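You operate a simulated robot arm through the tools that you are given. There is no shell and no other tool. Be economical: measure what you need, move in short steps, check, and stop when the job is done.

The job below is to be done with a simulated two-armed robot. You get a single attempt, and the scene is never put back.

TASK
Put the late sample jar in the floor of the drain trough. Shut the blue drawer. Take the orange brush and put it on the shelf of the sample bench. Lift the case lid open. Do these in any order. Set down upright: late sample jar.

It is judged by the outcome, as a careful person would: the job done as asked, and still so three seconds after it is handed in. It fails if anything else is knocked over, pushed out of place, dropped, spilled or broken. Lids that push on must go on centred and level and be pressed home; caps that screw on are set level and turned clockwise until they are tight.

THE ROBOT
Two 7-joint arms with two-finger parallel grippers on one trunk, on a base that drives. Base frame: it is fixed to the floor where the robot stands at the start and does not move with it; the origin is under the middle of the robot, x ahead of it, y to its left, z up. Lengths are in mm, angles in degrees, forces in N, time in s.
The left shoulder is at the start at [60, 143, 919], the right one opposite. With the tool pointing down near the work surface each hand reaches from about 320 to 740 mm from the robot's upright axis, wherever it stands, measured 20 degrees to its own side. Places, roughly: blue drawer [500, -200, 800]; case lid [600, -1200, 500]; floor of the drain trough [-400, 3600, 800]; orange brush (9x4x8 cm) [900, -1900, 800]; shelf of the sample bench [800, -700, 400]. Payload 1.57 kg a hand.
The TCP of each hand is the grasp point between the finger pads, 30 mm short of the fingertips. In the tool frame z runs along the fingers and y along their closing line. Largest opening 110 mm; finger width 24, thickness 12; the body of the gripper, 48 by 112 mm, starts 78 mm behind the TCP.
Orientation is that of the tool frame in the base frame, as a unit quaternion [x, y, z, w]. With the fingers straight down and closing along the base's y, the tool's x points along the base's -x, its y along +y and its z along -z.

THE INTERFACE
- The arms move only by the tool step_arm. It takes "left_moves", "right_moves" or both (then of equal length, played together; a hand with none holds still); each is a list of rows, each a list of 2 entries, a list of its own where there are three numbers: the shift along the tool's x, y, z in mm, then the turn, a rotation vector about the tool's x, y, z in degrees. In form: [[[x, y, z], [rx, ry, rz]], ...]. A call has 1 to 10 rows; each row shifts and turns the commanded pose from where the row before left it, along the tool's axes as they then stand. "left_hand" and "right_hand" are, for a hand that has rows, the finger opening in mm, from 0 to 110, set as the call begins (left out, the last holds). Each row takes 0.2 s and may step no farther than 50 mm and 8.6 degrees from the row before; otherwise, or with a gripper value out of range, the whole call is refused. Where a pose cannot be reached the arm comes as near as it can. A force on the tool above 40 N (or 10 N above the force at the start of the call, whichever is more), or a blocked arm, ends the call early, and 0.2 s more pass. Each finger travels about 45 mm/s and halts on what it meets, pressing with about 34 N; the grip force reading is that of the motor and also rises with nothing between the fingers. The clock runs only during rows and for 0.2 s after the last one: add rows that do not move to give the fingers time. The reply holds the time, the measured pose of the TCP, the force on the tool along the base axes, the opening and the grip force, in the units named above and with some noise, with the torque about the TCP (base axes, N m) and any sound that the robot's microphone picked up.
- Cameras (640 x 400 px; columns grow to the right, rows downward): "scene" is now at [40.7, -30.7, 1522.7]; the picture's right is [-0.47, -0.88, 0.00], its down [-0.69, 0.37, -0.62] and it looks along [0.54, -0.29, -0.79] (base axes); focal length 265 px, centre (320, 200). "left" rides on the left gripper at [70, -16, -141] in its tool frame; the picture's right is [0.23, 0.97, 0.00], its down [-0.85, 0.20, -0.48] and it looks along [-0.47, 0.11, 0.88] (tool axes); focal length 222 px, centre (320, 200). "right" rides on the right gripper at [70, 16, -141] in its tool frame; the picture's right is [-0.23, 0.97, 0.00], its down [-0.86, -0.20, -0.48] and it looks along [-0.47, -0.11, 0.88] (tool axes); focal length 222 px, centre (320, 200). There is no depth. A picture from a camera that has moved, and an enlarged one, comes with that camera's place and axes in the base frame and with its lens. The place of the scene camera against the robot may be out by one fixed shift of up to 12 mm in any direction.
- get_image(camera): a new picture of that camera. No time passes.
- lift_body(by): slides the trunk up (or, below 0, down) by that many mm; the arms and the scene camera ride with it, the base frame stays. It gives what a move gives, with no picture.
- base_move(legs): drives the robot by 1 to 6 legs, each [ahead, left, turn to the left] in mm, mm and degrees, along the robot's own axes; the way and the turn of a leg run together, so that a leg with both is an arc; at most 1500 mm and 180 degrees a leg. The arms and the cameras ride along, it lands a little off, and it stops where it bumps. It gives what a move gives.
- aim_head(pan, tilt): turns the head with the scene camera to pan (to the left, within 86 degrees either way) and tilt (down, from -29 to 69), counted from straight ahead of the robot. It gives what a move gives.
- close_up(camera, box): a new picture of the part [left, top, right, bottom] of that camera's present view, enlarged. No time passes.
- close_job(): hands the job in; it is judged then, once.

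Go step by step. Nothing tells you exact positions but the pictures and the camera data: compare them with the known pose of the tool, close in by small moves and look again before you grip or let go. The budget is 165 turns and 130 pictures, counting those below and the enlarged ones. Unless the task says otherwise, let go and move clear before handing in, and close with one line.

The tools are called after "Emit:" as name(argument=value, ...) on one line, values as JSON. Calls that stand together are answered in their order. step_arm: Moves the arms, as the interface text tells. Its arguments: {"type":"object","properties":{"left_moves":{"type":"array"},"left_hand":{"type":"number"},"right_moves":{"type":"array"},"right_hand":{"type":"number"}},"required":[]} The other tools are called the same way: lift_body (by) slides the trunk up or down; base_move (legs) drives the base; aim_head (pan, tilt) turns the head that bears the scene camera; get_image (camera) takes a picture; close_up (camera, box) takes an enlarged picture of a part of a camera's view; close_job () hands the job in.

At the start:

```text
time: 0.0
left_tcp_pos: [460.1, 23.1, 1095.4]
left_ee_rot: [0.0, 1.0, 0.0, 0.0]
left_ft_force: [-0.4, 0.0, 0.4]
left_wrist_torque: [-0.02, -0.02, 0.01]
left_finger_gap: 109.8
left_grasp_force: 0.1
right_tcp_pos: [359.1, -377.9, 1079.9]
right_ee_rot: [0.0, 1.0, 0.001, 0.0]
right_ft_force: [0.4, 0.9, 1.0]
right_wrist_torque: [0.02, -0.02, 0.0]
right_finger_gap: 110.2
right_grasp_force: 0.0
trunk travel left (down, up): [-518.0, 72.0]
robot x, y, heading: [2.1, -3.5, -0.2]
head pan, tilt: [-28.3, 51.8]
```

scene: 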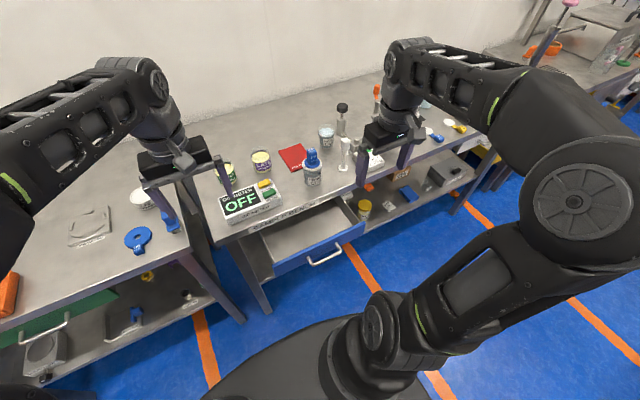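
right: 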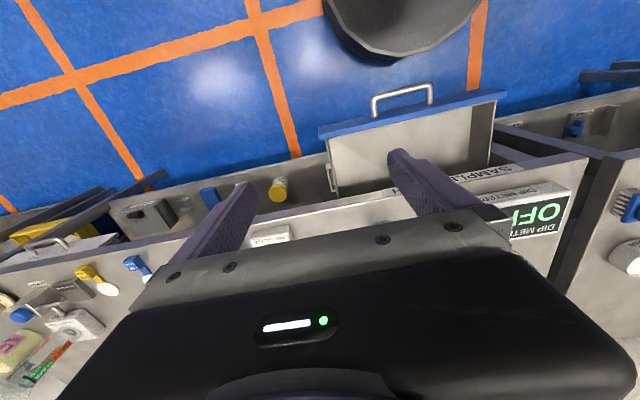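
left: 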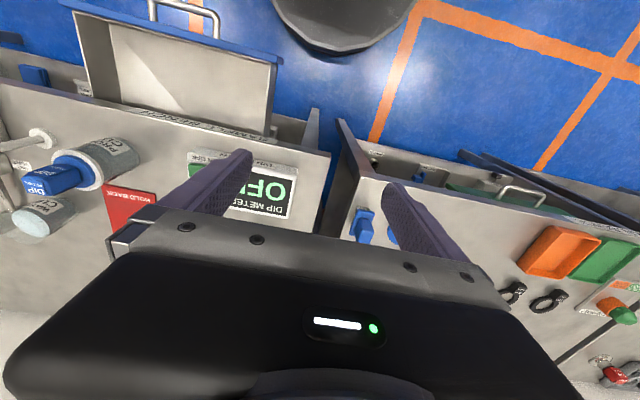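

I see the sample bench with an open blue drawer and several jars on top. I'll enlarge the view to read labels, then look around.

Emit:
close_up(camera="scene", box=[200, 80, 400, 240])

Emit:
close_up(camera="left", box=[0, 100, 320, 300])

Emit:
close_up(camera="scene", box=[320, 60, 520, 240])

```text
2.50 times, centred on (300, 160) of scene
camera zoom: at [40.7, -30.7, 1522.7], right [-0.47, -0.88, 0.0], down [-0.69, 0.37, -0.62], along [0.54, -0.29, -0.79], focal length 662 px, centre (370, 300)
```

zoom: 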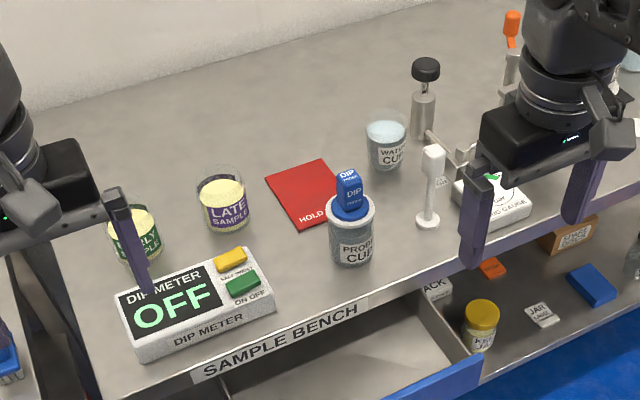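

```text
2.00 times, centred on (160, 200) of left
camera zoom: at [390.4, 7.3, 1235.2], right [-0.23, 0.97, 0.0], down [0.85, 0.2, 0.48], along [0.47, 0.11, -0.88], focal length 444 px, centre (640, 200)
```

zoom: 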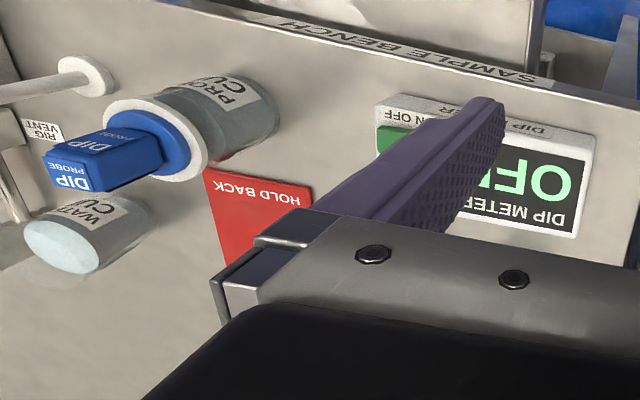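

```text
2.22 times, centred on (420, 150) of scene
camera zoom: at [40.7, -30.7, 1522.7], right [-0.47, -0.88, 0.0], down [-0.69, 0.37, -0.62], along [0.54, -0.29, -0.79], focal length 588 px, centre (98, 311)
```

zoom: 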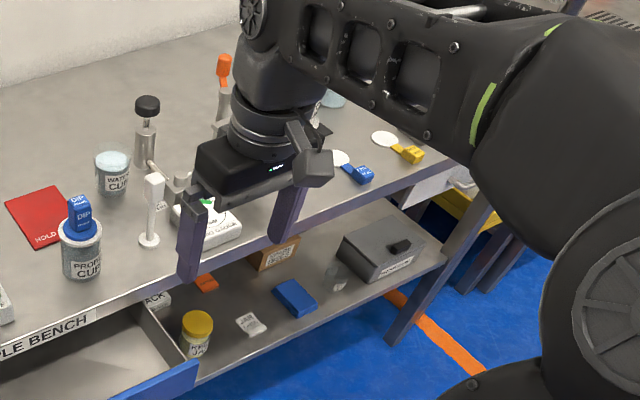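

The late sample jar (purple label, open, with yellow contents) is on the bench beside the early one. Next I look to the right for the case and brush, and left for the trough.

Emit:
aim_head(pan=-80, tilt=30)

Emit:
get_image(camera="scene")

Emit:
aim_head(pan=80, tilt=20)

Emit:
get_image(camera="scene")

Emit:
aim_head(pan=30, tilt=30)

Emit:
get_image(camera="scene")

```text
time: 1.2
left_tcp_pos: [460.8, 23.4, 1094.0]
left_ee_rot: [0.001, 1.0, -0.001, -0.001]
left_ft_force: [0.2, -0.4, -0.6]
left_wrist_torque: [0.02, 0.02, -0.01]
left_finger_gap: 110.0
left_grasp_force: 0.0
right_tcp_pos: [360.2, -378.0, 1079.4]
right_ee_rot: [-0.001, 1.0, 0.0, 0.0]
right_ft_force: [0.4, -0.3, 0.8]
right_wrist_torque: [-0.01, 0.01, -0.01]
right_finger_gap: 109.8
right_grasp_force: 0.1
trunk travel left (down, up): [-518.0, 72.0]
robot x, y, heading: [-1.5, 4.0, -0.0]
head pan, tilt: [-80.0, 30.0]
```

```text
123 pictures are left
camera scene: at [-9.8, -84.0, 1554.7], right [-0.98, -0.17, 0.0], down [-0.09, 0.49, -0.87], along [0.15, -0.85, -0.5], focal length 265 px, centre (320, 200)
```

scene: 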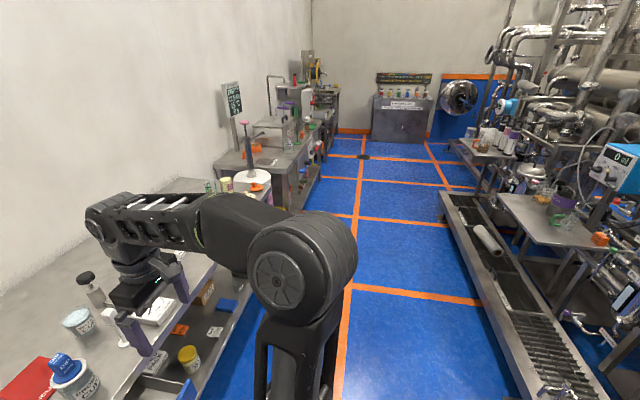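

```text
time: 3.7
left_tcp_pos: [460.5, 23.6, 1095.1]
left_ee_rot: [0.0, 1.0, 0.0, 0.0]
left_ft_force: [-0.4, -0.7, 0.0]
left_wrist_torque: [0.04, 0.01, -0.01]
left_finger_gap: 110.2
left_grasp_force: 0.1
right_tcp_pos: [359.3, -377.1, 1079.6]
right_ee_rot: [-0.001, 1.0, 0.0, 0.0]
right_ft_force: [-0.2, 0.1, -0.1]
right_wrist_torque: [-0.01, -0.01, -0.02]
right_finger_gap: 110.0
right_grasp_force: 0.0
trunk travel left (down, up): [-518.0, 72.0]
robot x, y, heading: [0.0, -1.5, -0.1]
head pan, tilt: [80.0, 20.0]
```

```text
122 pictures are left
camera scene: at [-9.4, 96.7, 1570.8], right [0.98, -0.17, 0.0], down [-0.06, -0.34, -0.94], along [0.16, 0.93, -0.34], focal length 265 px, centre (320, 200)
```

scene: 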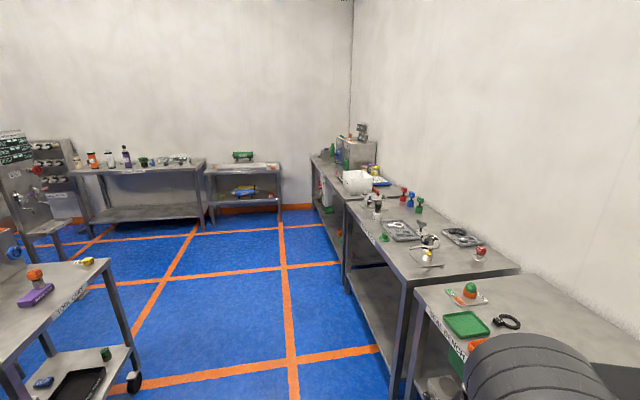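

```text
time: 4.8
left_tcp_pos: [459.8, 23.3, 1094.5]
left_ee_rot: [0.001, 1.0, 0.001, 0.0]
left_ft_force: [-0.4, 0.0, -0.1]
left_wrist_torque: [0.0, 0.0, 0.02]
left_finger_gap: 109.7
left_grasp_force: 0.2
right_tcp_pos: [359.3, -377.6, 1079.6]
right_ee_rot: [0.0, 1.0, 0.0, 0.0]
right_ft_force: [-0.7, 0.5, 0.5]
right_wrist_torque: [0.0, 0.01, -0.01]
right_finger_gap: 109.8
right_grasp_force: 0.1
trunk travel left (down, up): [-518.0, 72.0]
robot x, y, heading: [-2.4, -6.6, -0.0]
head pan, tilt: [30.0, 30.0]
```

```text
121 pictures are left
camera scene: at [52.7, 50.3, 1554.7], right [0.5, -0.87, 0.0], down [-0.43, -0.25, -0.87], along [0.75, 0.43, -0.5], focal length 265 px, centre (320, 200)
```

scene: 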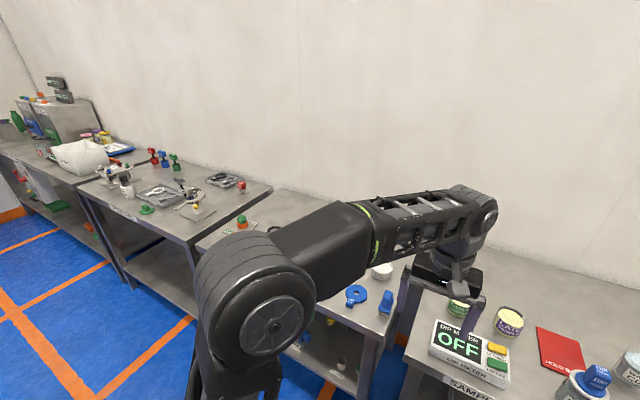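

The trough is on the far-left bench, the case is on the sample bench's lower shelf at right. First job: shut the drawer. I back off a bit and look at it.

Emit:
base_move(legs=[[-150, 0, 0]])

Emit:
aim_head(pan=-20, tilt=50)

Emit:
get_image(camera="scene")

```text
time: 6.2
left_tcp_pos: [309.2, 22.6, 1096.3]
left_ee_rot: [0.0, 1.0, 0.0, 0.001]
left_ft_force: [0.2, 0.3, -0.1]
left_wrist_torque: [0.0, -0.04, -0.01]
left_finger_gap: 110.0
left_grasp_force: 0.1
right_tcp_pos: [208.0, -377.9, 1081.7]
right_ee_rot: [-0.001, 1.0, -0.001, 0.002]
right_ft_force: [-0.2, -0.4, 0.2]
right_wrist_torque: [-0.02, -0.05, 0.01]
right_finger_gap: 110.2
right_grasp_force: 0.0
trunk travel left (down, up): [-518.0, 72.0]
robot x, y, heading: [-149.5, -0.7, 0.1]
head pan, tilt: [30.0, 30.0]
```

```text
time: 7.4
left_tcp_pos: [311.0, 22.6, 1095.1]
left_ee_rot: [0.0, 1.0, 0.0, 0.0]
left_ft_force: [0.0, 0.5, -0.8]
left_wrist_torque: [0.02, -0.02, -0.02]
left_finger_gap: 109.8
left_grasp_force: 0.1
right_tcp_pos: [209.8, -377.2, 1079.9]
right_ee_rot: [0.0, 1.0, 0.0, 0.0]
right_ft_force: [0.4, 0.3, 0.0]
right_wrist_torque: [-0.01, -0.01, 0.02]
right_finger_gap: 110.0
right_grasp_force: 0.0
trunk travel left (down, up): [-518.0, 72.0]
robot x, y, heading: [-150.7, -1.6, 0.2]
head pan, tilt: [-20.0, 50.0]
```

```text
120 pictures are left
camera scene: at [-103.1, -21.2, 1525.2], right [-0.34, -0.94, 0.0], down [-0.72, 0.26, -0.64], along [0.6, -0.22, -0.77], focal length 265 px, centre (320, 200)
```

scene: 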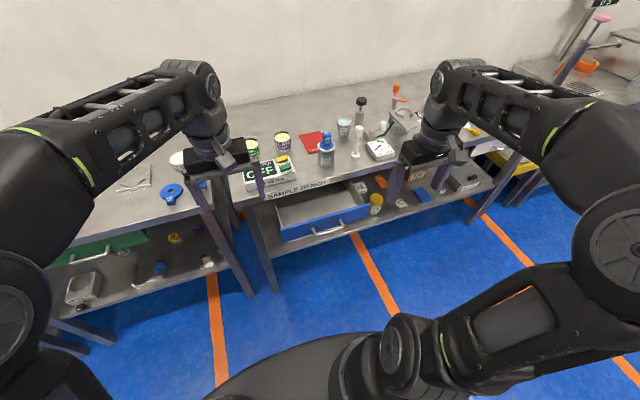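

Emit:
close_up(camera="scene", box=[230, 120, 410, 260])

Emit:
close_up(camera="right", box=[200, 0, 640, 275])

```text
2.86 times, centred on (320, 190) of scene
camera zoom: at [-103.1, -21.2, 1525.2], right [-0.34, -0.94, 0.0], down [-0.72, 0.26, -0.64], along [0.6, -0.22, -0.77], focal length 756 px, centre (320, 229)
```

zoom: 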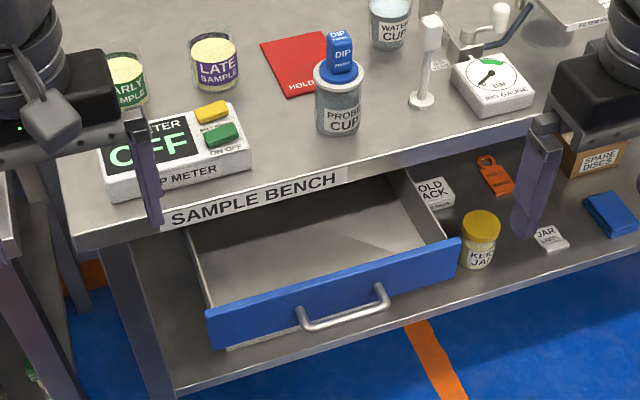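

```text
1.45 times, centred on (420, 138) of right
camera zoom: at [137.9, -361.4, 1221.0], right [0.23, 0.97, 0.0], down [0.85, -0.2, 0.48], along [0.47, -0.11, -0.88], focal length 323 px, centre (174, 291)
```

zoom: 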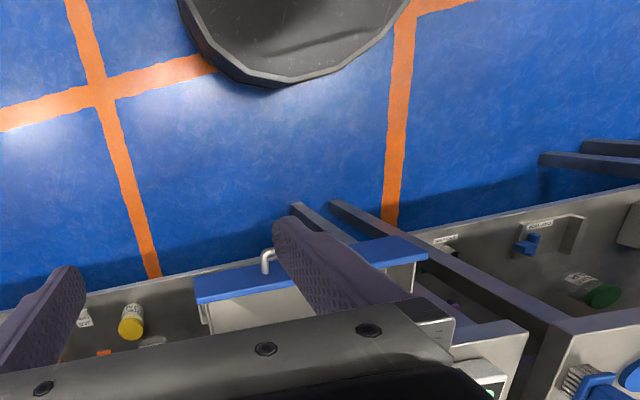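

The drawer front is near x=392, y −64…−387, with the handle centred at about y=−225, x≈340. I close the right fingers and lower them in front of the handle.

Emit:
step_arm(right_moves=[[[-16, 38, 0], [0, 0, 0]], [[-16, 38, 0], [0, 0, 0]], [[-16, 38, 0], [0, 0, 0]], [[-16, 38, 0], [0, 0, 0]], [[0, 0, 47], [0, 0, 0]], [[0, 0, 47], [0, 0, 0]], [[0, 0, 47], [0, 0, 0]], [[0, 0, 47], [0, 0, 0]]], right_hand=0)

Emit:
get_image(camera="right")

Emit:
close_up(camera="scene", box=[230, 120, 410, 260])

```text
time: 9.2
left_tcp_pos: [311.4, 23.2, 1093.2]
left_ee_rot: [0.0, 1.0, -0.001, 0.0]
left_ft_force: [0.1, 0.6, -0.5]
left_wrist_torque: [0.02, 0.03, 0.0]
left_finger_gap: 109.8
left_grasp_force: 0.0
right_tcp_pos: [273.3, -225.0, 891.7]
right_ee_rot: [0.0, 1.0, 0.0, -0.001]
right_ft_force: [0.1, -0.1, -0.1]
right_wrist_torque: [0.03, 0.02, 0.01]
right_finger_gap: 0.3
right_grasp_force: 21.2
trunk travel left (down, up): [-518.0, 72.0]
robot x, y, heading: [-149.0, -1.1, -0.1]
head pan, tilt: [-20.0, 50.0]
```

```text
117 pictures are left
camera right: at [202.2, -210.0, 1032.9], right [0.23, 0.97, 0.0], down [0.85, -0.2, 0.48], along [0.47, -0.11, -0.88], focal length 222 px, centre (320, 200)
```

right: 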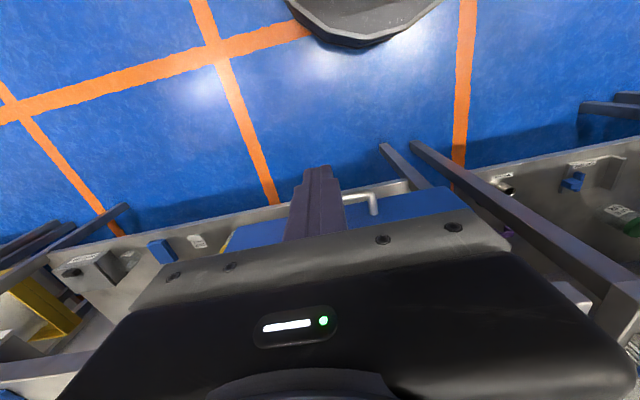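

```text
2.86 times, centred on (320, 190) of scene
camera zoom: at [-102.3, -21.4, 1525.2], right [-0.34, -0.94, 0.0], down [-0.72, 0.26, -0.64], along [0.6, -0.22, -0.77], focal length 756 px, centre (320, 229)
```

zoom: 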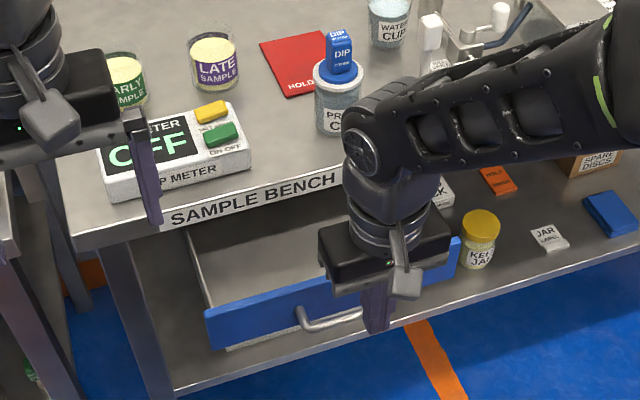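

Handle is at about z≈735. I lower to TCP z≈730 and then push forward.

Emit:
step_arm(right_moves=[[[0, 0, 42], [0, 0, 0]], [[0, 0, 42], [0, 0, 0]], [[0, 0, 42], [0, 0, 0]], [[0, 0, 36], [0, 0, 0]], [[-30, 0, 0], [0, 0, 0]], [[-30, 0, 0], [0, 0, 0]]])

Emit:
get_image(camera="right")

Emit:
close_up(camera="scene", box=[230, 120, 410, 260])

```text
time: 10.6
left_tcp_pos: [310.9, 22.7, 1094.3]
left_ee_rot: [0.0, 1.0, 0.0, 0.0]
left_ft_force: [1.0, 0.3, -0.5]
left_wrist_torque: [0.03, 0.05, 0.02]
left_finger_gap: 110.0
left_grasp_force: 0.0
right_tcp_pos: [334.0, -226.5, 730.2]
right_ee_rot: [0.0, 1.0, 0.0, 0.0]
right_ft_force: [0.9, 0.7, 0.1]
right_wrist_torque: [0.0, 0.02, 0.01]
right_finger_gap: 0.0
right_grasp_force: 20.9
trunk travel left (down, up): [-518.0, 72.0]
robot x, y, heading: [-152.7, 2.3, 0.1]
head pan, tilt: [-20.0, 50.0]
```

```text
115 pictures are left
camera right: at [262.4, -209.7, 871.2], right [0.23, 0.97, 0.0], down [0.85, -0.2, 0.48], along [0.47, -0.11, -0.88], focal length 222 px, centre (320, 200)
```

right: 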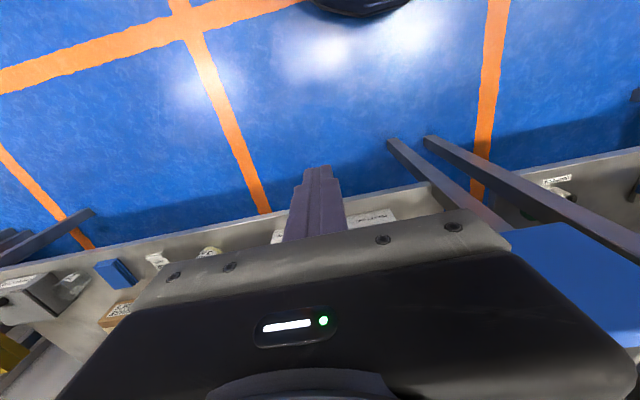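

```text
2.86 times, centred on (320, 190) of scene
camera zoom: at [-102.5, -21.3, 1525.2], right [-0.34, -0.94, 0.0], down [-0.72, 0.26, -0.64], along [0.6, -0.22, -0.77], focal length 756 px, centre (320, 229)
```

zoom: 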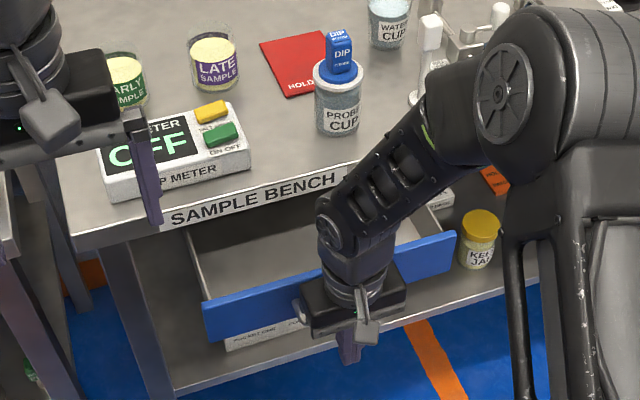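

No contact yet; I advance in small steps, watching the force.

Emit:
step_arm(right_moves=[[[-15, 0, 0], [0, 0, 0]], [[-15, 0, 0], [0, 0, 0]], [[-15, 0, 0], [0, 0, 0]], [[-15, 0, 0], [0, 0, 0]]])

Emit:
close_up(camera="scene", box=[230, 120, 410, 260])

```text
time: 11.6
left_tcp_pos: [309.7, 23.1, 1095.5]
left_ee_rot: [0.0, 1.0, 0.001, 0.0]
left_ft_force: [0.8, 0.5, -0.2]
left_wrist_torque: [0.02, 0.01, 0.04]
left_finger_gap: 109.9
left_grasp_force: 0.1
right_tcp_pos: [391.5, -226.5, 728.5]
right_ee_rot: [0.001, 1.0, 0.0, 0.0]
right_ft_force: [0.7, 0.3, 0.3]
right_wrist_torque: [0.0, 0.0, 0.0]
right_finger_gap: 0.0
right_grasp_force: 21.3
trunk travel left (down, up): [-518.0, 72.0]
robot x, y, heading: [-148.2, -1.4, -0.2]
head pan, tilt: [-20.0, 50.0]
```

```text
2.86 times, centred on (320, 190) of scene
camera zoom: at [-102.8, -21.3, 1525.2], right [-0.34, -0.94, 0.0], down [-0.72, 0.26, -0.64], along [0.6, -0.22, -0.77], focal length 756 px, centre (320, 229)
```

zoom: 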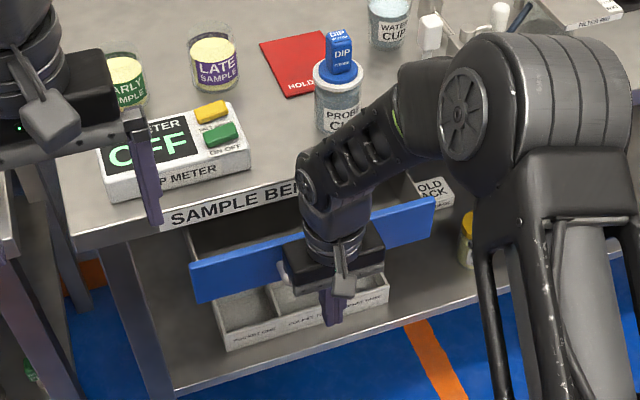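

The drawer is sliding in with little force. Continue.

Emit:
step_arm(right_moves=[[[-15, 0, 0], [0, 0, 0]], [[-15, 0, 0], [0, 0, 0]], [[-15, 0, 0], [0, 0, 0]], [[-15, 0, 0], [0, 0, 0]]])

Emit:
close_up(camera="scene", box=[230, 120, 410, 260])

```text
time: 12.6
left_tcp_pos: [312.5, 23.0, 1094.9]
left_ee_rot: [0.0, 1.0, 0.001, 0.0]
left_ft_force: [-0.4, 0.1, 0.4]
left_wrist_torque: [0.02, -0.03, -0.02]
left_finger_gap: 110.3
left_grasp_force: 0.1
right_tcp_pos: [454.4, -224.8, 729.7]
right_ee_rot: [0.0, 1.0, 0.0, 0.002]
right_ft_force: [0.2, 0.4, 0.3]
right_wrist_torque: [0.0, 0.01, 0.0]
right_finger_gap: 0.0
right_grasp_force: 21.4
trunk travel left (down, up): [-518.0, 72.0]
robot x, y, heading: [-148.8, -1.1, 0.0]
head pan, tilt: [-20.0, 50.0]
```

```text
2.86 times, centred on (320, 190) of scene
camera zoom: at [-102.8, -21.2, 1525.2], right [-0.34, -0.94, 0.0], down [-0.72, 0.26, -0.64], along [0.6, -0.22, -0.77], focal length 756 px, centre (320, 229)
```

zoom: 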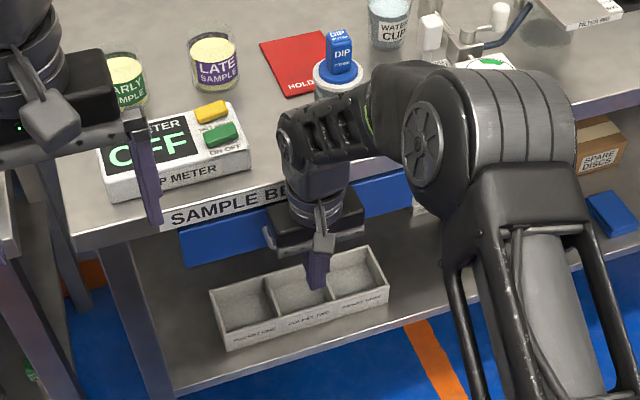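

Almost shut; a few more small pushes until resistance.

Emit:
step_arm(right_moves=[[[-10, 0, 0], [0, 0, 0]], [[-10, 0, 0], [0, 0, 0]], [[-10, 0, 0], [0, 0, 0]]])

Emit:
close_up(camera="scene", box=[230, 120, 410, 260])

```text
time: 13.1
left_tcp_pos: [307.0, 23.3, 1096.7]
left_ee_rot: [0.001, 1.0, 0.0, 0.002]
left_ft_force: [0.6, 0.0, 0.1]
left_wrist_torque: [0.02, -0.02, 0.02]
left_finger_gap: 110.0
left_grasp_force: 0.1
right_tcp_pos: [457.7, -225.3, 729.3]
right_ee_rot: [0.0, 1.0, 0.001, -0.01]
right_ft_force: [-24.1, 1.4, 9.8]
right_wrist_torque: [-0.03, -3.35, 0.08]
right_finger_gap: 0.0
right_grasp_force: 21.2
trunk travel left (down, up): [-518.0, 72.0]
robot x, y, heading: [-153.8, -1.0, -0.2]
head pan, tilt: [-20.0, 50.0]
stopped in row 2 (right hand): the force on the tool passed its limit (the readings are from after the stop); the commanded pose is now the measured one
```

```text
2.86 times, centred on (320, 190) of scene
camera zoom: at [-108.4, -20.6, 1525.6], right [-0.34, -0.94, 0.0], down [-0.72, 0.26, -0.65], along [0.61, -0.22, -0.76], focal length 756 px, centre (320, 229)
```

zoom: 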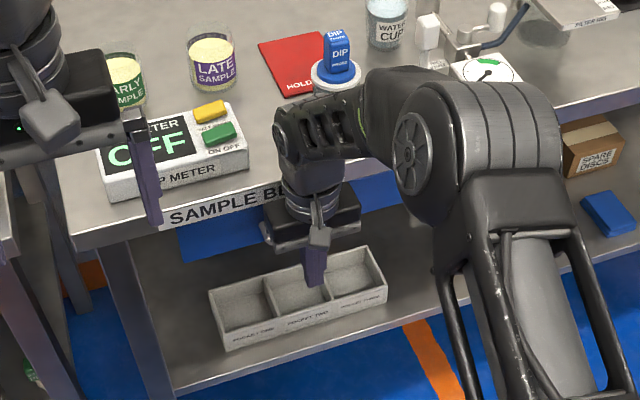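

Stopped by resistance. I retract and check whether the drawer is fully in.

Emit:
step_arm(right_moves=[[[40, 0, 0], [0, 0, 0]], [[40, 0, 0], [0, 0, 0]], [[40, -10, -20], [0, 0, 0]], [[40, -40, -20], [0, 0, 0]], [[20, -40, -20], [0, 0, 0]], [[0, -40, -20], [0, 0, 0]]])

Emit:
close_up(camera="scene", box=[230, 120, 410, 260])

Emit:
get_image(camera="right")

```text
refused: row 4 steps farther than a row can; nothing moved
```

```text
2.86 times, centred on (320, 190) of scene
camera zoom: at [-108.4, -20.6, 1525.6], right [-0.34, -0.94, 0.0], down [-0.72, 0.26, -0.65], along [0.61, -0.22, -0.76], focal length 756 px, centre (320, 229)
```

zoom: 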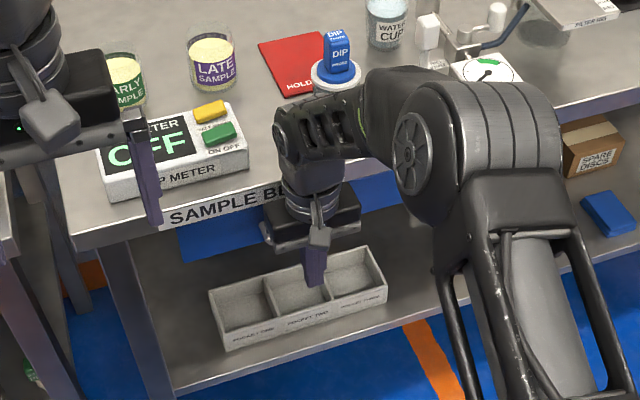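

```text
109 pictures are left
camera right: at [389.1, -209.2, 871.6], right [0.23, 0.97, 0.0], down [0.86, -0.2, 0.46], along [0.45, -0.11, -0.89], focal length 222 px, centre (320, 200)
```

right: 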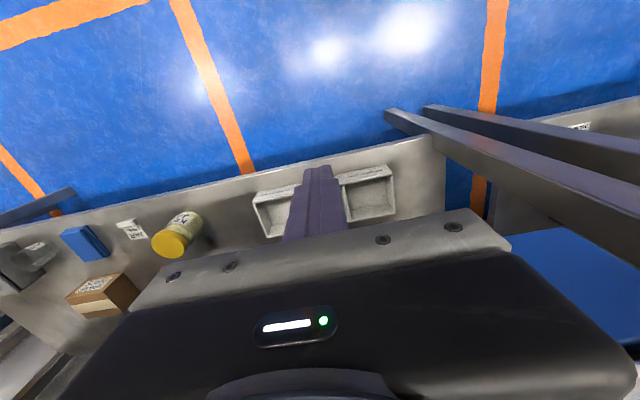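

Emit:
step_arm(right_moves=[[[40, 0, 0], [0, 0, 0]], [[40, 0, 0], [0, 0, 0]], [[40, -10, -20], [0, 0, 0]], [[20, -38, -20], [0, 0, 0]], [[0, -40, -20], [0, 0, 0]], [[0, -40, -20], [0, 0, 0]]])

Emit:
close_up(camera="scene", box=[230, 120, 410, 260])

Emit:
get_image(camera="right")

```text
time: 14.5
left_tcp_pos: [309.6, 21.9, 1094.6]
left_ee_rot: [0.001, 1.0, 0.0, 0.001]
left_ft_force: [0.9, 0.3, -0.4]
left_wrist_torque: [0.02, -0.02, 0.0]
left_finger_gap: 110.0
left_grasp_force: 0.1
right_tcp_pos: [323.0, -355.0, 810.9]
right_ee_rot: [0.0, 1.0, 0.001, -0.009]
right_ft_force: [0.3, -0.6, -0.9]
right_wrist_torque: [0.04, 0.01, -0.01]
right_finger_gap: 0.0
right_grasp_force: 21.3
trunk travel left (down, up): [-518.0, 72.0]
robot x, y, heading: [-151.3, 1.6, -0.3]
head pan, tilt: [-20.0, 50.0]
```

```text
2.86 times, centred on (320, 190) of scene
camera zoom: at [-104.0, -21.9, 1525.1], right [-0.34, -0.94, 0.0], down [-0.72, 0.26, -0.64], along [0.6, -0.22, -0.77], focal length 756 px, centre (320, 229)
```

zoom: 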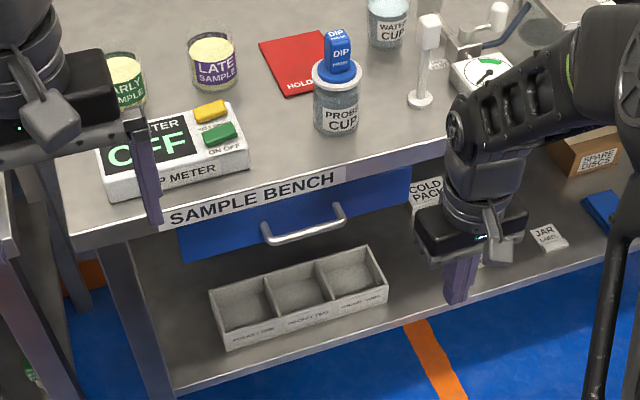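

```text
107 pictures are left
camera right: at [253.7, -338.1, 953.2], right [0.23, 0.97, 0.0], down [0.86, -0.2, 0.46], along [0.45, -0.11, -0.89], focal length 222 px, centre (320, 200)
```

right: 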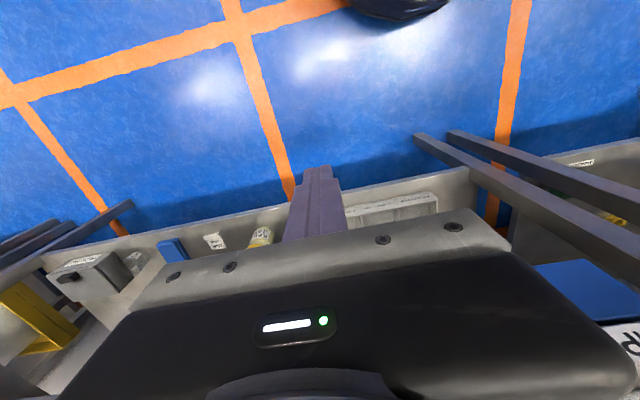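

Emit:
close_up(camera="scene", box=[275, 160, 355, 210])

Emit:
lift_body(by=-250)

Emit:
get_image(camera="scene")

```text
8.00 times, centred on (315, 185) of scene
camera zoom: at [-104.0, -21.9, 1525.1], right [-0.34, -0.94, 0.0], down [-0.72, 0.26, -0.64], along [0.6, -0.22, -0.77], focal length 2118 px, centre (360, 320)
```

zoom: 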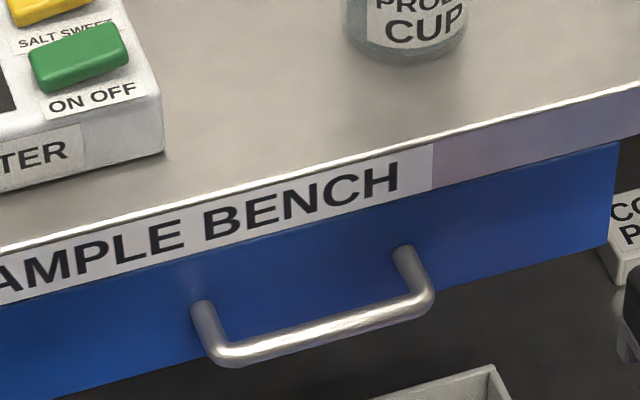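

```text
time: 17.1
left_tcp_pos: [310.2, 23.6, 843.8]
left_ee_rot: [0.002, 1.0, 0.0, -0.001]
left_ft_force: [-1.1, 0.3, -0.1]
left_wrist_torque: [0.02, -0.01, 0.01]
left_finger_gap: 109.9
left_grasp_force: 0.0
right_tcp_pos: [323.1, -355.2, 560.7]
right_ee_rot: [0.001, 1.0, 0.0, -0.009]
right_ft_force: [0.3, 0.3, 0.0]
right_wrist_torque: [-0.01, -0.01, 0.01]
right_finger_gap: 0.1
right_grasp_force: 21.3
trunk travel left (down, up): [-268.0, 322.0]
robot x, y, heading: [-148.6, -2.8, 0.0]
head pan, tilt: [-20.0, 50.0]
```

```text
105 pictures are left
camera scene: at [-103.8, -21.3, 1275.2], right [-0.34, -0.94, 0.0], down [-0.72, 0.26, -0.64], along [0.6, -0.22, -0.77], focal length 265 px, centre (320, 200)
```

scene: 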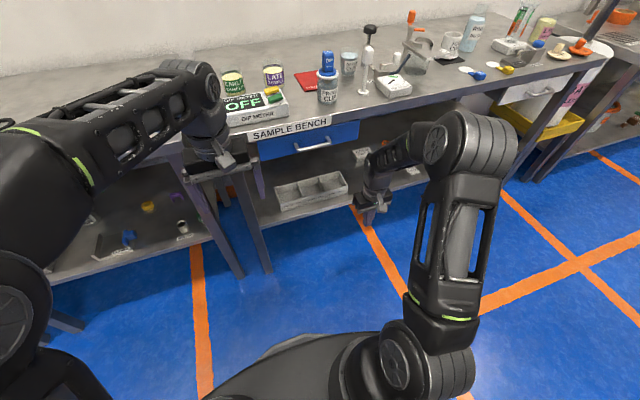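

Emit:
close_up(camera="scene", box=[240, 100, 380, 188])

```text
4.55 times, centred on (310, 144) of scene
camera zoom: at [-103.8, -21.3, 1275.2], right [-0.34, -0.94, 0.0], down [-0.72, 0.26, -0.64], along [0.6, -0.22, -0.77], focal length 1203 px, centre (366, 454)
```

zoom: 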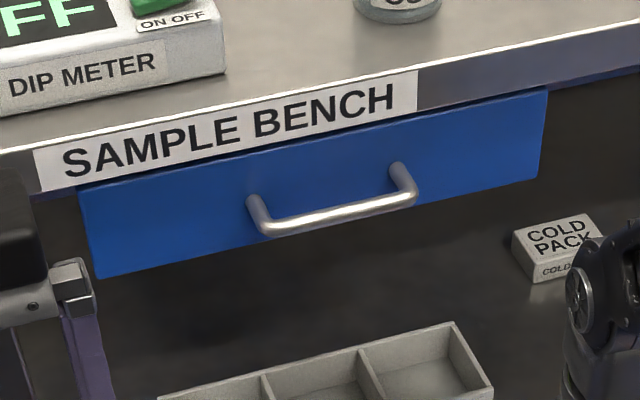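

The drawer looks flush with the bench edge, but the gripper body hit the edge, so I'll confirm with a horizontal fingertip push. First I pitch the right tool forward.

Emit:
step_arm(right_moves=[[[0, 0, 0], [0, -8.5, 0]], [[0, 0, 0], [0, -8.5, 0]], [[0, 0, 0], [0, -8.5, 0]], [[0, 0, 0], [0, -8.5, 0]], [[0, 0, 0], [0, -8.5, 0]], [[0, 0, 0], [0, -8.5, 0]], [[0, 0, 0], [0, -8.5, 0]], [[0, 0, 0], [0, -8.5, 0]], [[0, 0, 0], [0, -8.5, 0]], [[0, 0, 0], [0, -8.5, 0]]])

Emit:
get_image(camera="scene")

```text
time: 19.3
left_tcp_pos: [311.5, 22.5, 843.7]
left_ee_rot: [0.0, 1.0, -0.001, 0.0]
left_ft_force: [0.5, 0.2, -1.2]
left_wrist_torque: [0.0, -0.01, 0.02]
left_finger_gap: 109.7
left_grasp_force: 0.1
right_tcp_pos: [323.3, -353.3, 561.1]
right_ee_rot: [0.0, 0.741, 0.0, 0.671]
right_ft_force: [0.0, 0.0, -1.0]
right_wrist_torque: [-0.01, 0.02, -0.01]
right_finger_gap: 0.2
right_grasp_force: 20.9
trunk travel left (down, up): [-268.0, 322.0]
robot x, y, heading: [-150.4, -3.6, -0.3]
head pan, tilt: [-20.0, 50.0]
```

```text
103 pictures are left
camera scene: at [-103.7, -21.2, 1275.3], right [-0.34, -0.94, 0.0], down [-0.72, 0.26, -0.64], along [0.6, -0.22, -0.77], focal length 265 px, centre (320, 200)
```

scene: 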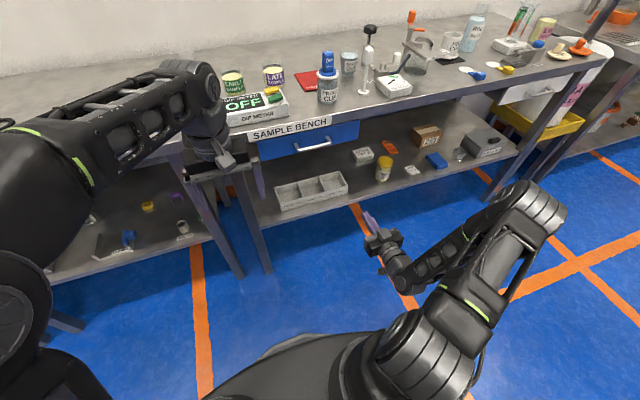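

Emit:
step_arm(right_moves=[[[-44, 6, 0], [0, 0, 0]], [[-44, 6, 0], [0, 0, 0]], [[-44, 6, 0], [0, 0, 0]], [[-44, 6, 0], [0, 0, 0]], [[-44, 6, 0], [0, 0, 0]], [[0, 0, 40], [0, 0, 0]], [[0, 0, 40], [0, 0, 0]], [[0, 0, 20], [0, 0, 0]]])

Emit:
close_up(camera="scene", box=[240, 100, 440, 225])

Emit:
get_image(camera="right")

```text
time: 21.1
left_tcp_pos: [310.2, 22.6, 844.8]
left_ee_rot: [0.001, 1.0, 0.0, 0.0]
left_ft_force: [-0.1, 0.5, 0.3]
left_wrist_torque: [0.03, -0.01, 0.02]
left_finger_gap: 110.1
left_grasp_force: 0.1
right_tcp_pos: [465.5, -337.0, 764.1]
right_ee_rot: [0.0, 0.743, 0.0, 0.669]
right_ft_force: [-0.4, 0.2, -0.5]
right_wrist_torque: [0.02, -0.01, 0.01]
right_finger_gap: 0.1
right_grasp_force: 20.9
right hand out of reach, approached as far as the arm can: row 4, 5
trunk travel left (down, up): [-268.0, 322.0]
robot x, y, heading: [-149.9, 0.6, -0.2]
head pan, tilt: [-20.0, 50.0]
```

```text
3.20 times, centred on (340, 162) of scene
camera zoom: at [-103.7, -21.3, 1275.2], right [-0.34, -0.94, 0.0], down [-0.72, 0.26, -0.64], along [0.6, -0.22, -0.77], focal length 847 px, centre (256, 320)
```

zoom: 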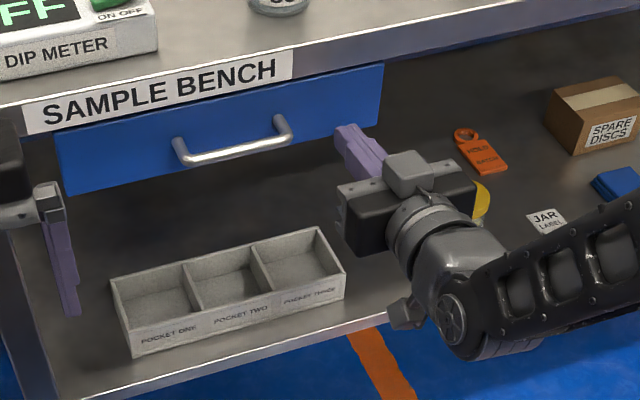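

```text
101 pictures are left
camera right: at [314.3, -320.6, 709.6], right [0.02, 0.97, 0.23], down [-0.39, -0.2, 0.9], along [0.92, -0.11, 0.37], focal length 222 px, centre (320, 200)
```

right: 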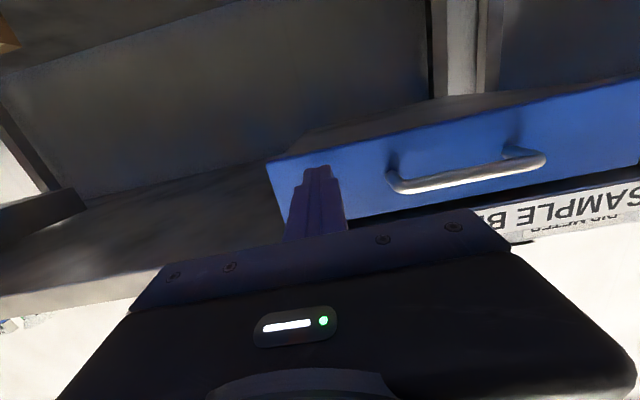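

Fingertips are just in front of the panel's right part; push slowly.

Emit:
step_arm(right_moves=[[[0, 0, 10], [0, 0, 0]], [[0, 0, 10], [0, 0, 0]], [[0, 0, 8], [0, 0, 0]], [[0, 0, 8], [0, 0, 0]], [[0, 0, 8], [0, 0, 0]]])

Emit:
close_up(camera="scene", box=[240, 100, 440, 225])

```text
time: 21.9
left_tcp_pos: [307.1, 21.6, 844.6]
left_ee_rot: [0.002, 1.0, 0.0, 0.0]
left_ft_force: [-0.6, -0.2, 1.0]
left_wrist_torque: [-0.01, -0.01, -0.01]
left_finger_gap: 110.0
left_grasp_force: 0.0
right_tcp_pos: [484.1, -337.1, 761.6]
right_ee_rot: [0.001, 0.743, 0.0, 0.669]
right_ft_force: [-24.3, 4.0, 9.4]
right_wrist_torque: [-0.03, -0.5, 0.09]
right_finger_gap: 0.0
right_grasp_force: 20.8
trunk travel left (down, up): [-268.0, 322.0]
robot x, y, heading: [-151.0, 2.9, -0.2]
head pan, tilt: [-20.0, 50.0]
stopped in row 3 (right hand): the force on the tool passed its limit (the readings are from after the stop); the commanded pose is now the measured one
```

```text
3.20 times, centred on (340, 162) of scene
camera zoom: at [-108.1, -20.6, 1275.5], right [-0.35, -0.94, 0.0], down [-0.72, 0.26, -0.64], along [0.6, -0.22, -0.76], focal length 847 px, centre (256, 320)
```

zoom: 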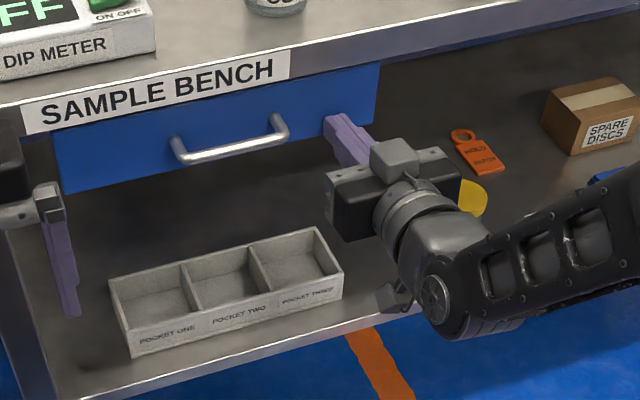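

The drawer is firmly shut (panel at x≈514, hard stop). I retract the hand, then drive along to the case on the lower shelf.

Emit:
step_arm(right_moves=[[[0, 0, -40], [0, 0, 0]], [[0, 0, -40], [0, 0, 0]], [[0, 0, -40], [0, 0, 0]], [[0, 0, -40], [0, 0, 0]]])

Emit:
base_move(legs=[[-150, 0, 0], [0, -1000, 0]])

Emit:
aim_head(pan=-10, tilt=40)

Emit:
get_image(camera="scene")

```text
time: 22.9
left_tcp_pos: [310.4, 22.4, 845.0]
left_ee_rot: [0.001, 1.0, 0.0, -0.001]
left_ft_force: [-0.7, -0.2, -0.1]
left_wrist_torque: [-0.01, -0.01, -0.02]
left_finger_gap: 110.0
left_grasp_force: 0.0
right_tcp_pos: [349.1, -354.8, 775.7]
right_ee_rot: [0.001, 0.744, 0.001, 0.668]
right_ft_force: [-0.5, -0.5, 0.9]
right_wrist_torque: [0.01, 0.0, 0.01]
right_finger_gap: 0.1
right_grasp_force: 21.1
right hand out of reach, approached as far as the arm can: row 4
trunk travel left (down, up): [-268.0, 322.0]
robot x, y, heading: [-148.9, -2.2, -0.1]
head pan, tilt: [-20.0, 50.0]
```

```text
time: 29.1
left_tcp_pos: [160.9, -982.2, 845.2]
left_ee_rot: [0.0, 1.0, 0.0, -0.001]
left_ft_force: [0.2, 0.7, -0.1]
left_wrist_torque: [0.03, 0.02, -0.01]
left_finger_gap: 110.0
left_grasp_force: 0.2
right_tcp_pos: [201.8, -1359.5, 774.3]
right_ee_rot: [-0.002, 0.745, 0.003, 0.668]
right_ft_force: [0.4, -0.3, -1.0]
right_wrist_torque: [-0.01, -0.02, 0.01]
right_finger_gap: 0.0
right_grasp_force: 21.3
trunk travel left (down, up): [-268.0, 322.0]
robot x, y, heading: [-300.3, -1003.9, 0.2]
head pan, tilt: [-20.0, 50.0]
```

```text
time: 29.8
left_tcp_pos: [160.0, -983.3, 845.2]
left_ee_rot: [-0.001, 1.0, 0.0, 0.0]
left_ft_force: [-1.0, 0.0, 0.1]
left_wrist_torque: [-0.01, 0.03, -0.02]
left_finger_gap: 110.1
left_grasp_force: 0.0
right_tcp_pos: [202.8, -1358.9, 774.6]
right_ee_rot: [-0.001, 0.744, 0.002, 0.668]
right_ft_force: [-0.5, 0.1, -0.2]
right_wrist_torque: [-0.01, -0.02, -0.03]
right_finger_gap: 0.2
right_grasp_force: 21.4
trunk travel left (down, up): [-268.0, 322.0]
robot x, y, heading: [-301.3, -1009.6, 0.2]
head pan, tilt: [-10.0, 40.0]
```

```text
99 pictures are left
camera scene: at [-242.1, -1015.7, 1289.3], right [-0.17, -0.98, 0.0], down [-0.63, 0.11, -0.77], along [0.75, -0.13, -0.64], focal length 265 px, centre (320, 200)
```

scene: 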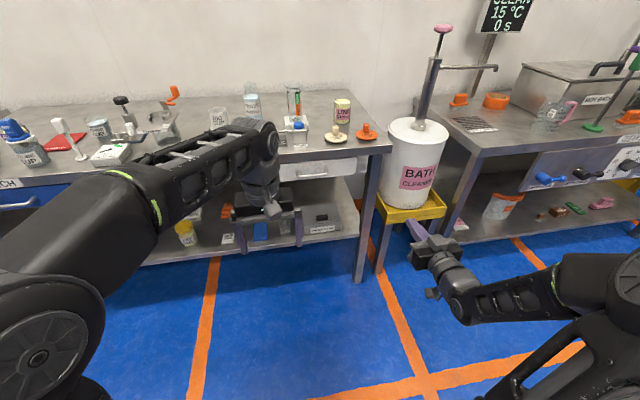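

Emit:
close_up(camera="scene", box=[180, 160, 380, 285])

Emit:
close_up(camera="scene", box=[200, 70, 400, 195])

Emit:
close_up(camera="scene", box=[440, 40, 640, 240])

```text
3.20 times, centred on (280, 222) of scene
camera zoom: at [-242.1, -1015.7, 1289.3], right [-0.17, -0.98, 0.0], down [-0.63, 0.11, -0.77], along [0.75, -0.13, -0.64], focal length 847 px, centre (448, 128)
```

zoom: 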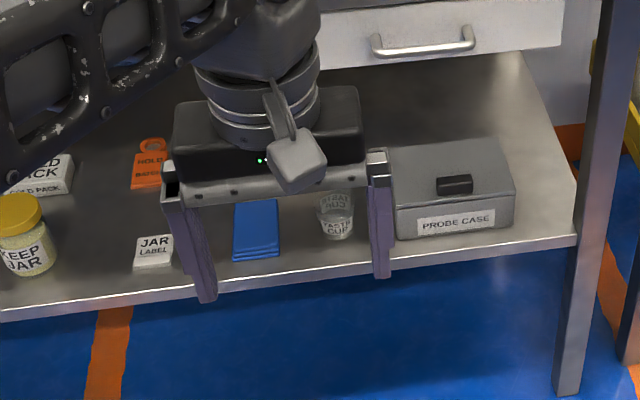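

```text
3.20 times, centred on (300, 132) of scene
camera zoom: at [-242.1, -1015.7, 1289.3], right [-0.17, -0.98, 0.0], down [-0.63, 0.11, -0.77], along [0.75, -0.13, -0.64], focal length 847 px, centre (384, 416)
```

zoom: 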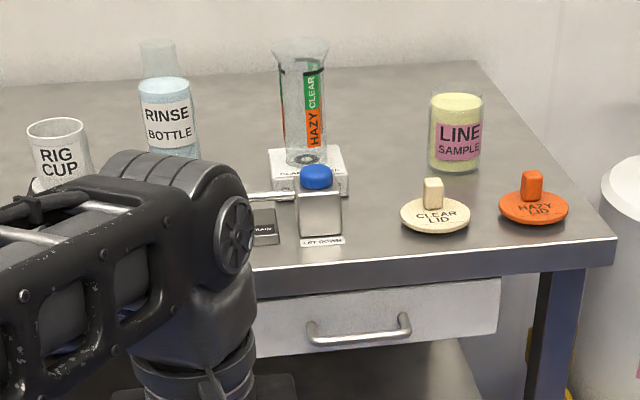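

```text
2.00 times, centred on (540, 140) of scene
camera zoom: at [-242.1, -1015.7, 1289.3], right [-0.17, -0.98, 0.0], down [-0.63, 0.11, -0.77], along [0.75, -0.13, -0.64], focal length 530 px, centre (-120, 320)
```

zoom: 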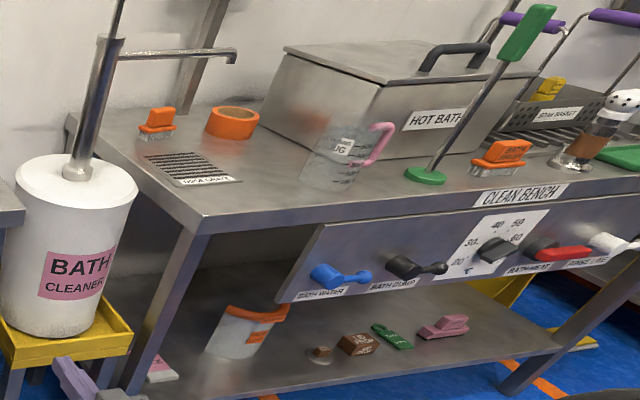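

The probe case sits at the right end of the lower shelf (front ≈ x 530, y ≈ −1165). The brush I want is the small orange one at roughly (870, −1865). First the lid: I lower the trunk and align the right arm with the case.

Emit:
base_move(legs=[[0, 170, 0]])

Emit:
lift_body(by=-150)

Emit:
get_image(camera="right")

Emit:
get_image(camera="scene")

```text
time: 31.3
left_tcp_pos: [160.9, -811.1, 844.1]
left_ee_rot: [0.0, 1.0, 0.0, -0.001]
left_ft_force: [-0.7, 0.5, 0.1]
left_wrist_torque: [0.0, 0.0, -0.01]
left_finger_gap: 109.8
left_grasp_force: 0.1
right_tcp_pos: [203.8, -1188.9, 774.3]
right_ee_rot: [-0.001, 0.744, 0.002, 0.668]
right_ft_force: [-0.3, -0.2, -0.3]
right_wrist_torque: [-0.04, -0.02, -0.01]
right_finger_gap: 0.0
right_grasp_force: 21.3
trunk travel left (down, up): [-268.0, 322.0]
robot x, y, heading: [-302.2, -832.4, -0.2]
head pan, tilt: [-10.0, 40.0]
```

```text
time: 33.0
left_tcp_pos: [159.9, -811.6, 694.4]
left_ee_rot: [0.0, 1.0, 0.0, 0.0]
left_ft_force: [0.8, 0.0, -0.2]
left_wrist_torque: [0.0, 0.04, -0.01]
left_finger_gap: 110.0
left_grasp_force: 0.1
right_tcp_pos: [203.0, -1188.1, 625.5]
right_ee_rot: [-0.001, 0.744, 0.001, 0.668]
right_ft_force: [1.0, 0.6, 0.0]
right_wrist_torque: [0.0, -0.02, -0.03]
right_finger_gap: 0.0
right_grasp_force: 21.7
trunk travel left (down, up): [-118.0, 472.0]
robot x, y, heading: [-302.2, -834.1, 0.0]
head pan, tilt: [-10.0, 40.0]
```

```text
95 pictures are left
camera right: at [52.5, -1172.7, 571.3], right [0.02, 0.97, 0.23], down [-0.38, -0.2, 0.9], along [0.92, -0.11, 0.37], focal length 222 px, centre (320, 200)
```

right: 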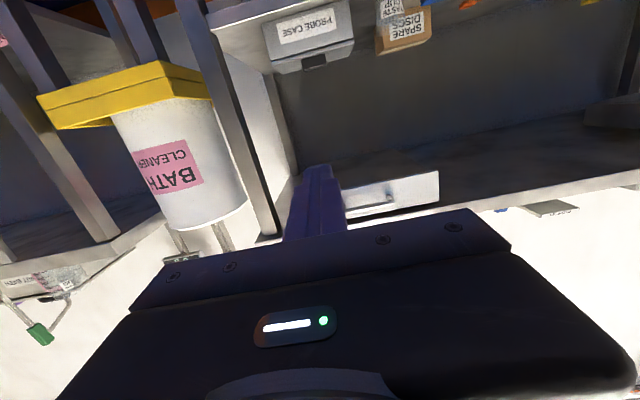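

```text
94 pictures are left
camera scene: at [-242.2, -844.8, 1139.4], right [-0.17, -0.98, 0.0], down [-0.63, 0.11, -0.77], along [0.75, -0.13, -0.64], focal length 265 px, centre (320, 200)
```

scene: 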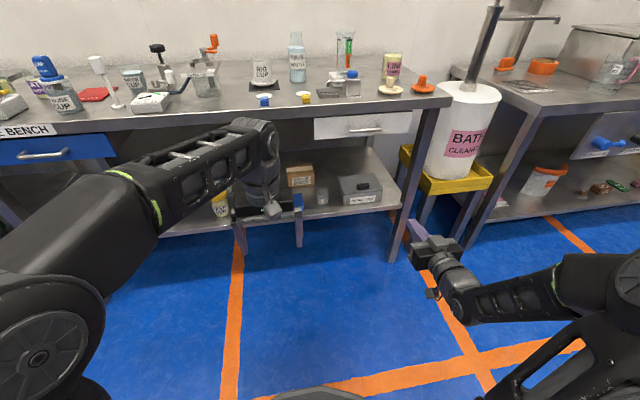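

Emit:
close_up(camera="scene", box=[290, 150, 410, 225])

Emit:
close_up(camera="right", box=[250, 0, 370, 80])

```text
5.33 times, centred on (350, 188) of scene
camera zoom: at [-242.2, -844.8, 1139.4], right [-0.17, -0.98, 0.0], down [-0.63, 0.11, -0.77], along [0.75, -0.13, -0.64], focal length 1412 px, centre (160, 267)
```

zoom: 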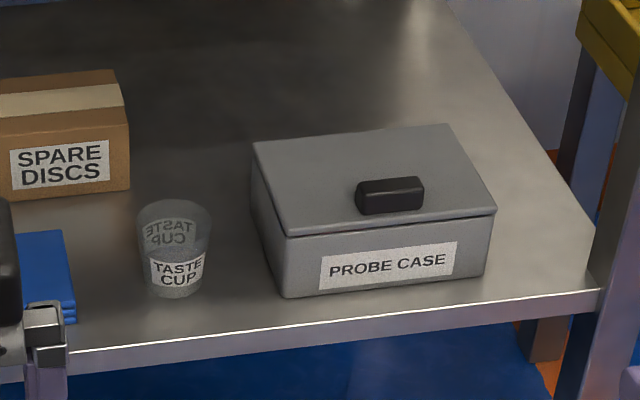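

```text
5.00 times, centred on (310, 40) of right
camera zoom: at [52.5, -1172.7, 571.3], right [0.02, 0.97, 0.23], down [-0.38, -0.2, 0.9], along [0.92, -0.11, 0.37], focal length 1111 px, centre (370, 1000)
```

zoom: 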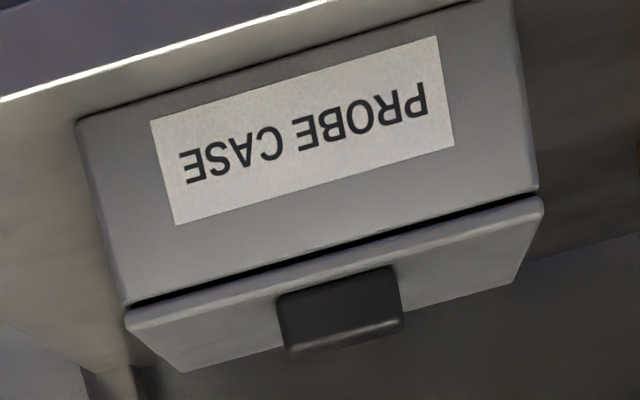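

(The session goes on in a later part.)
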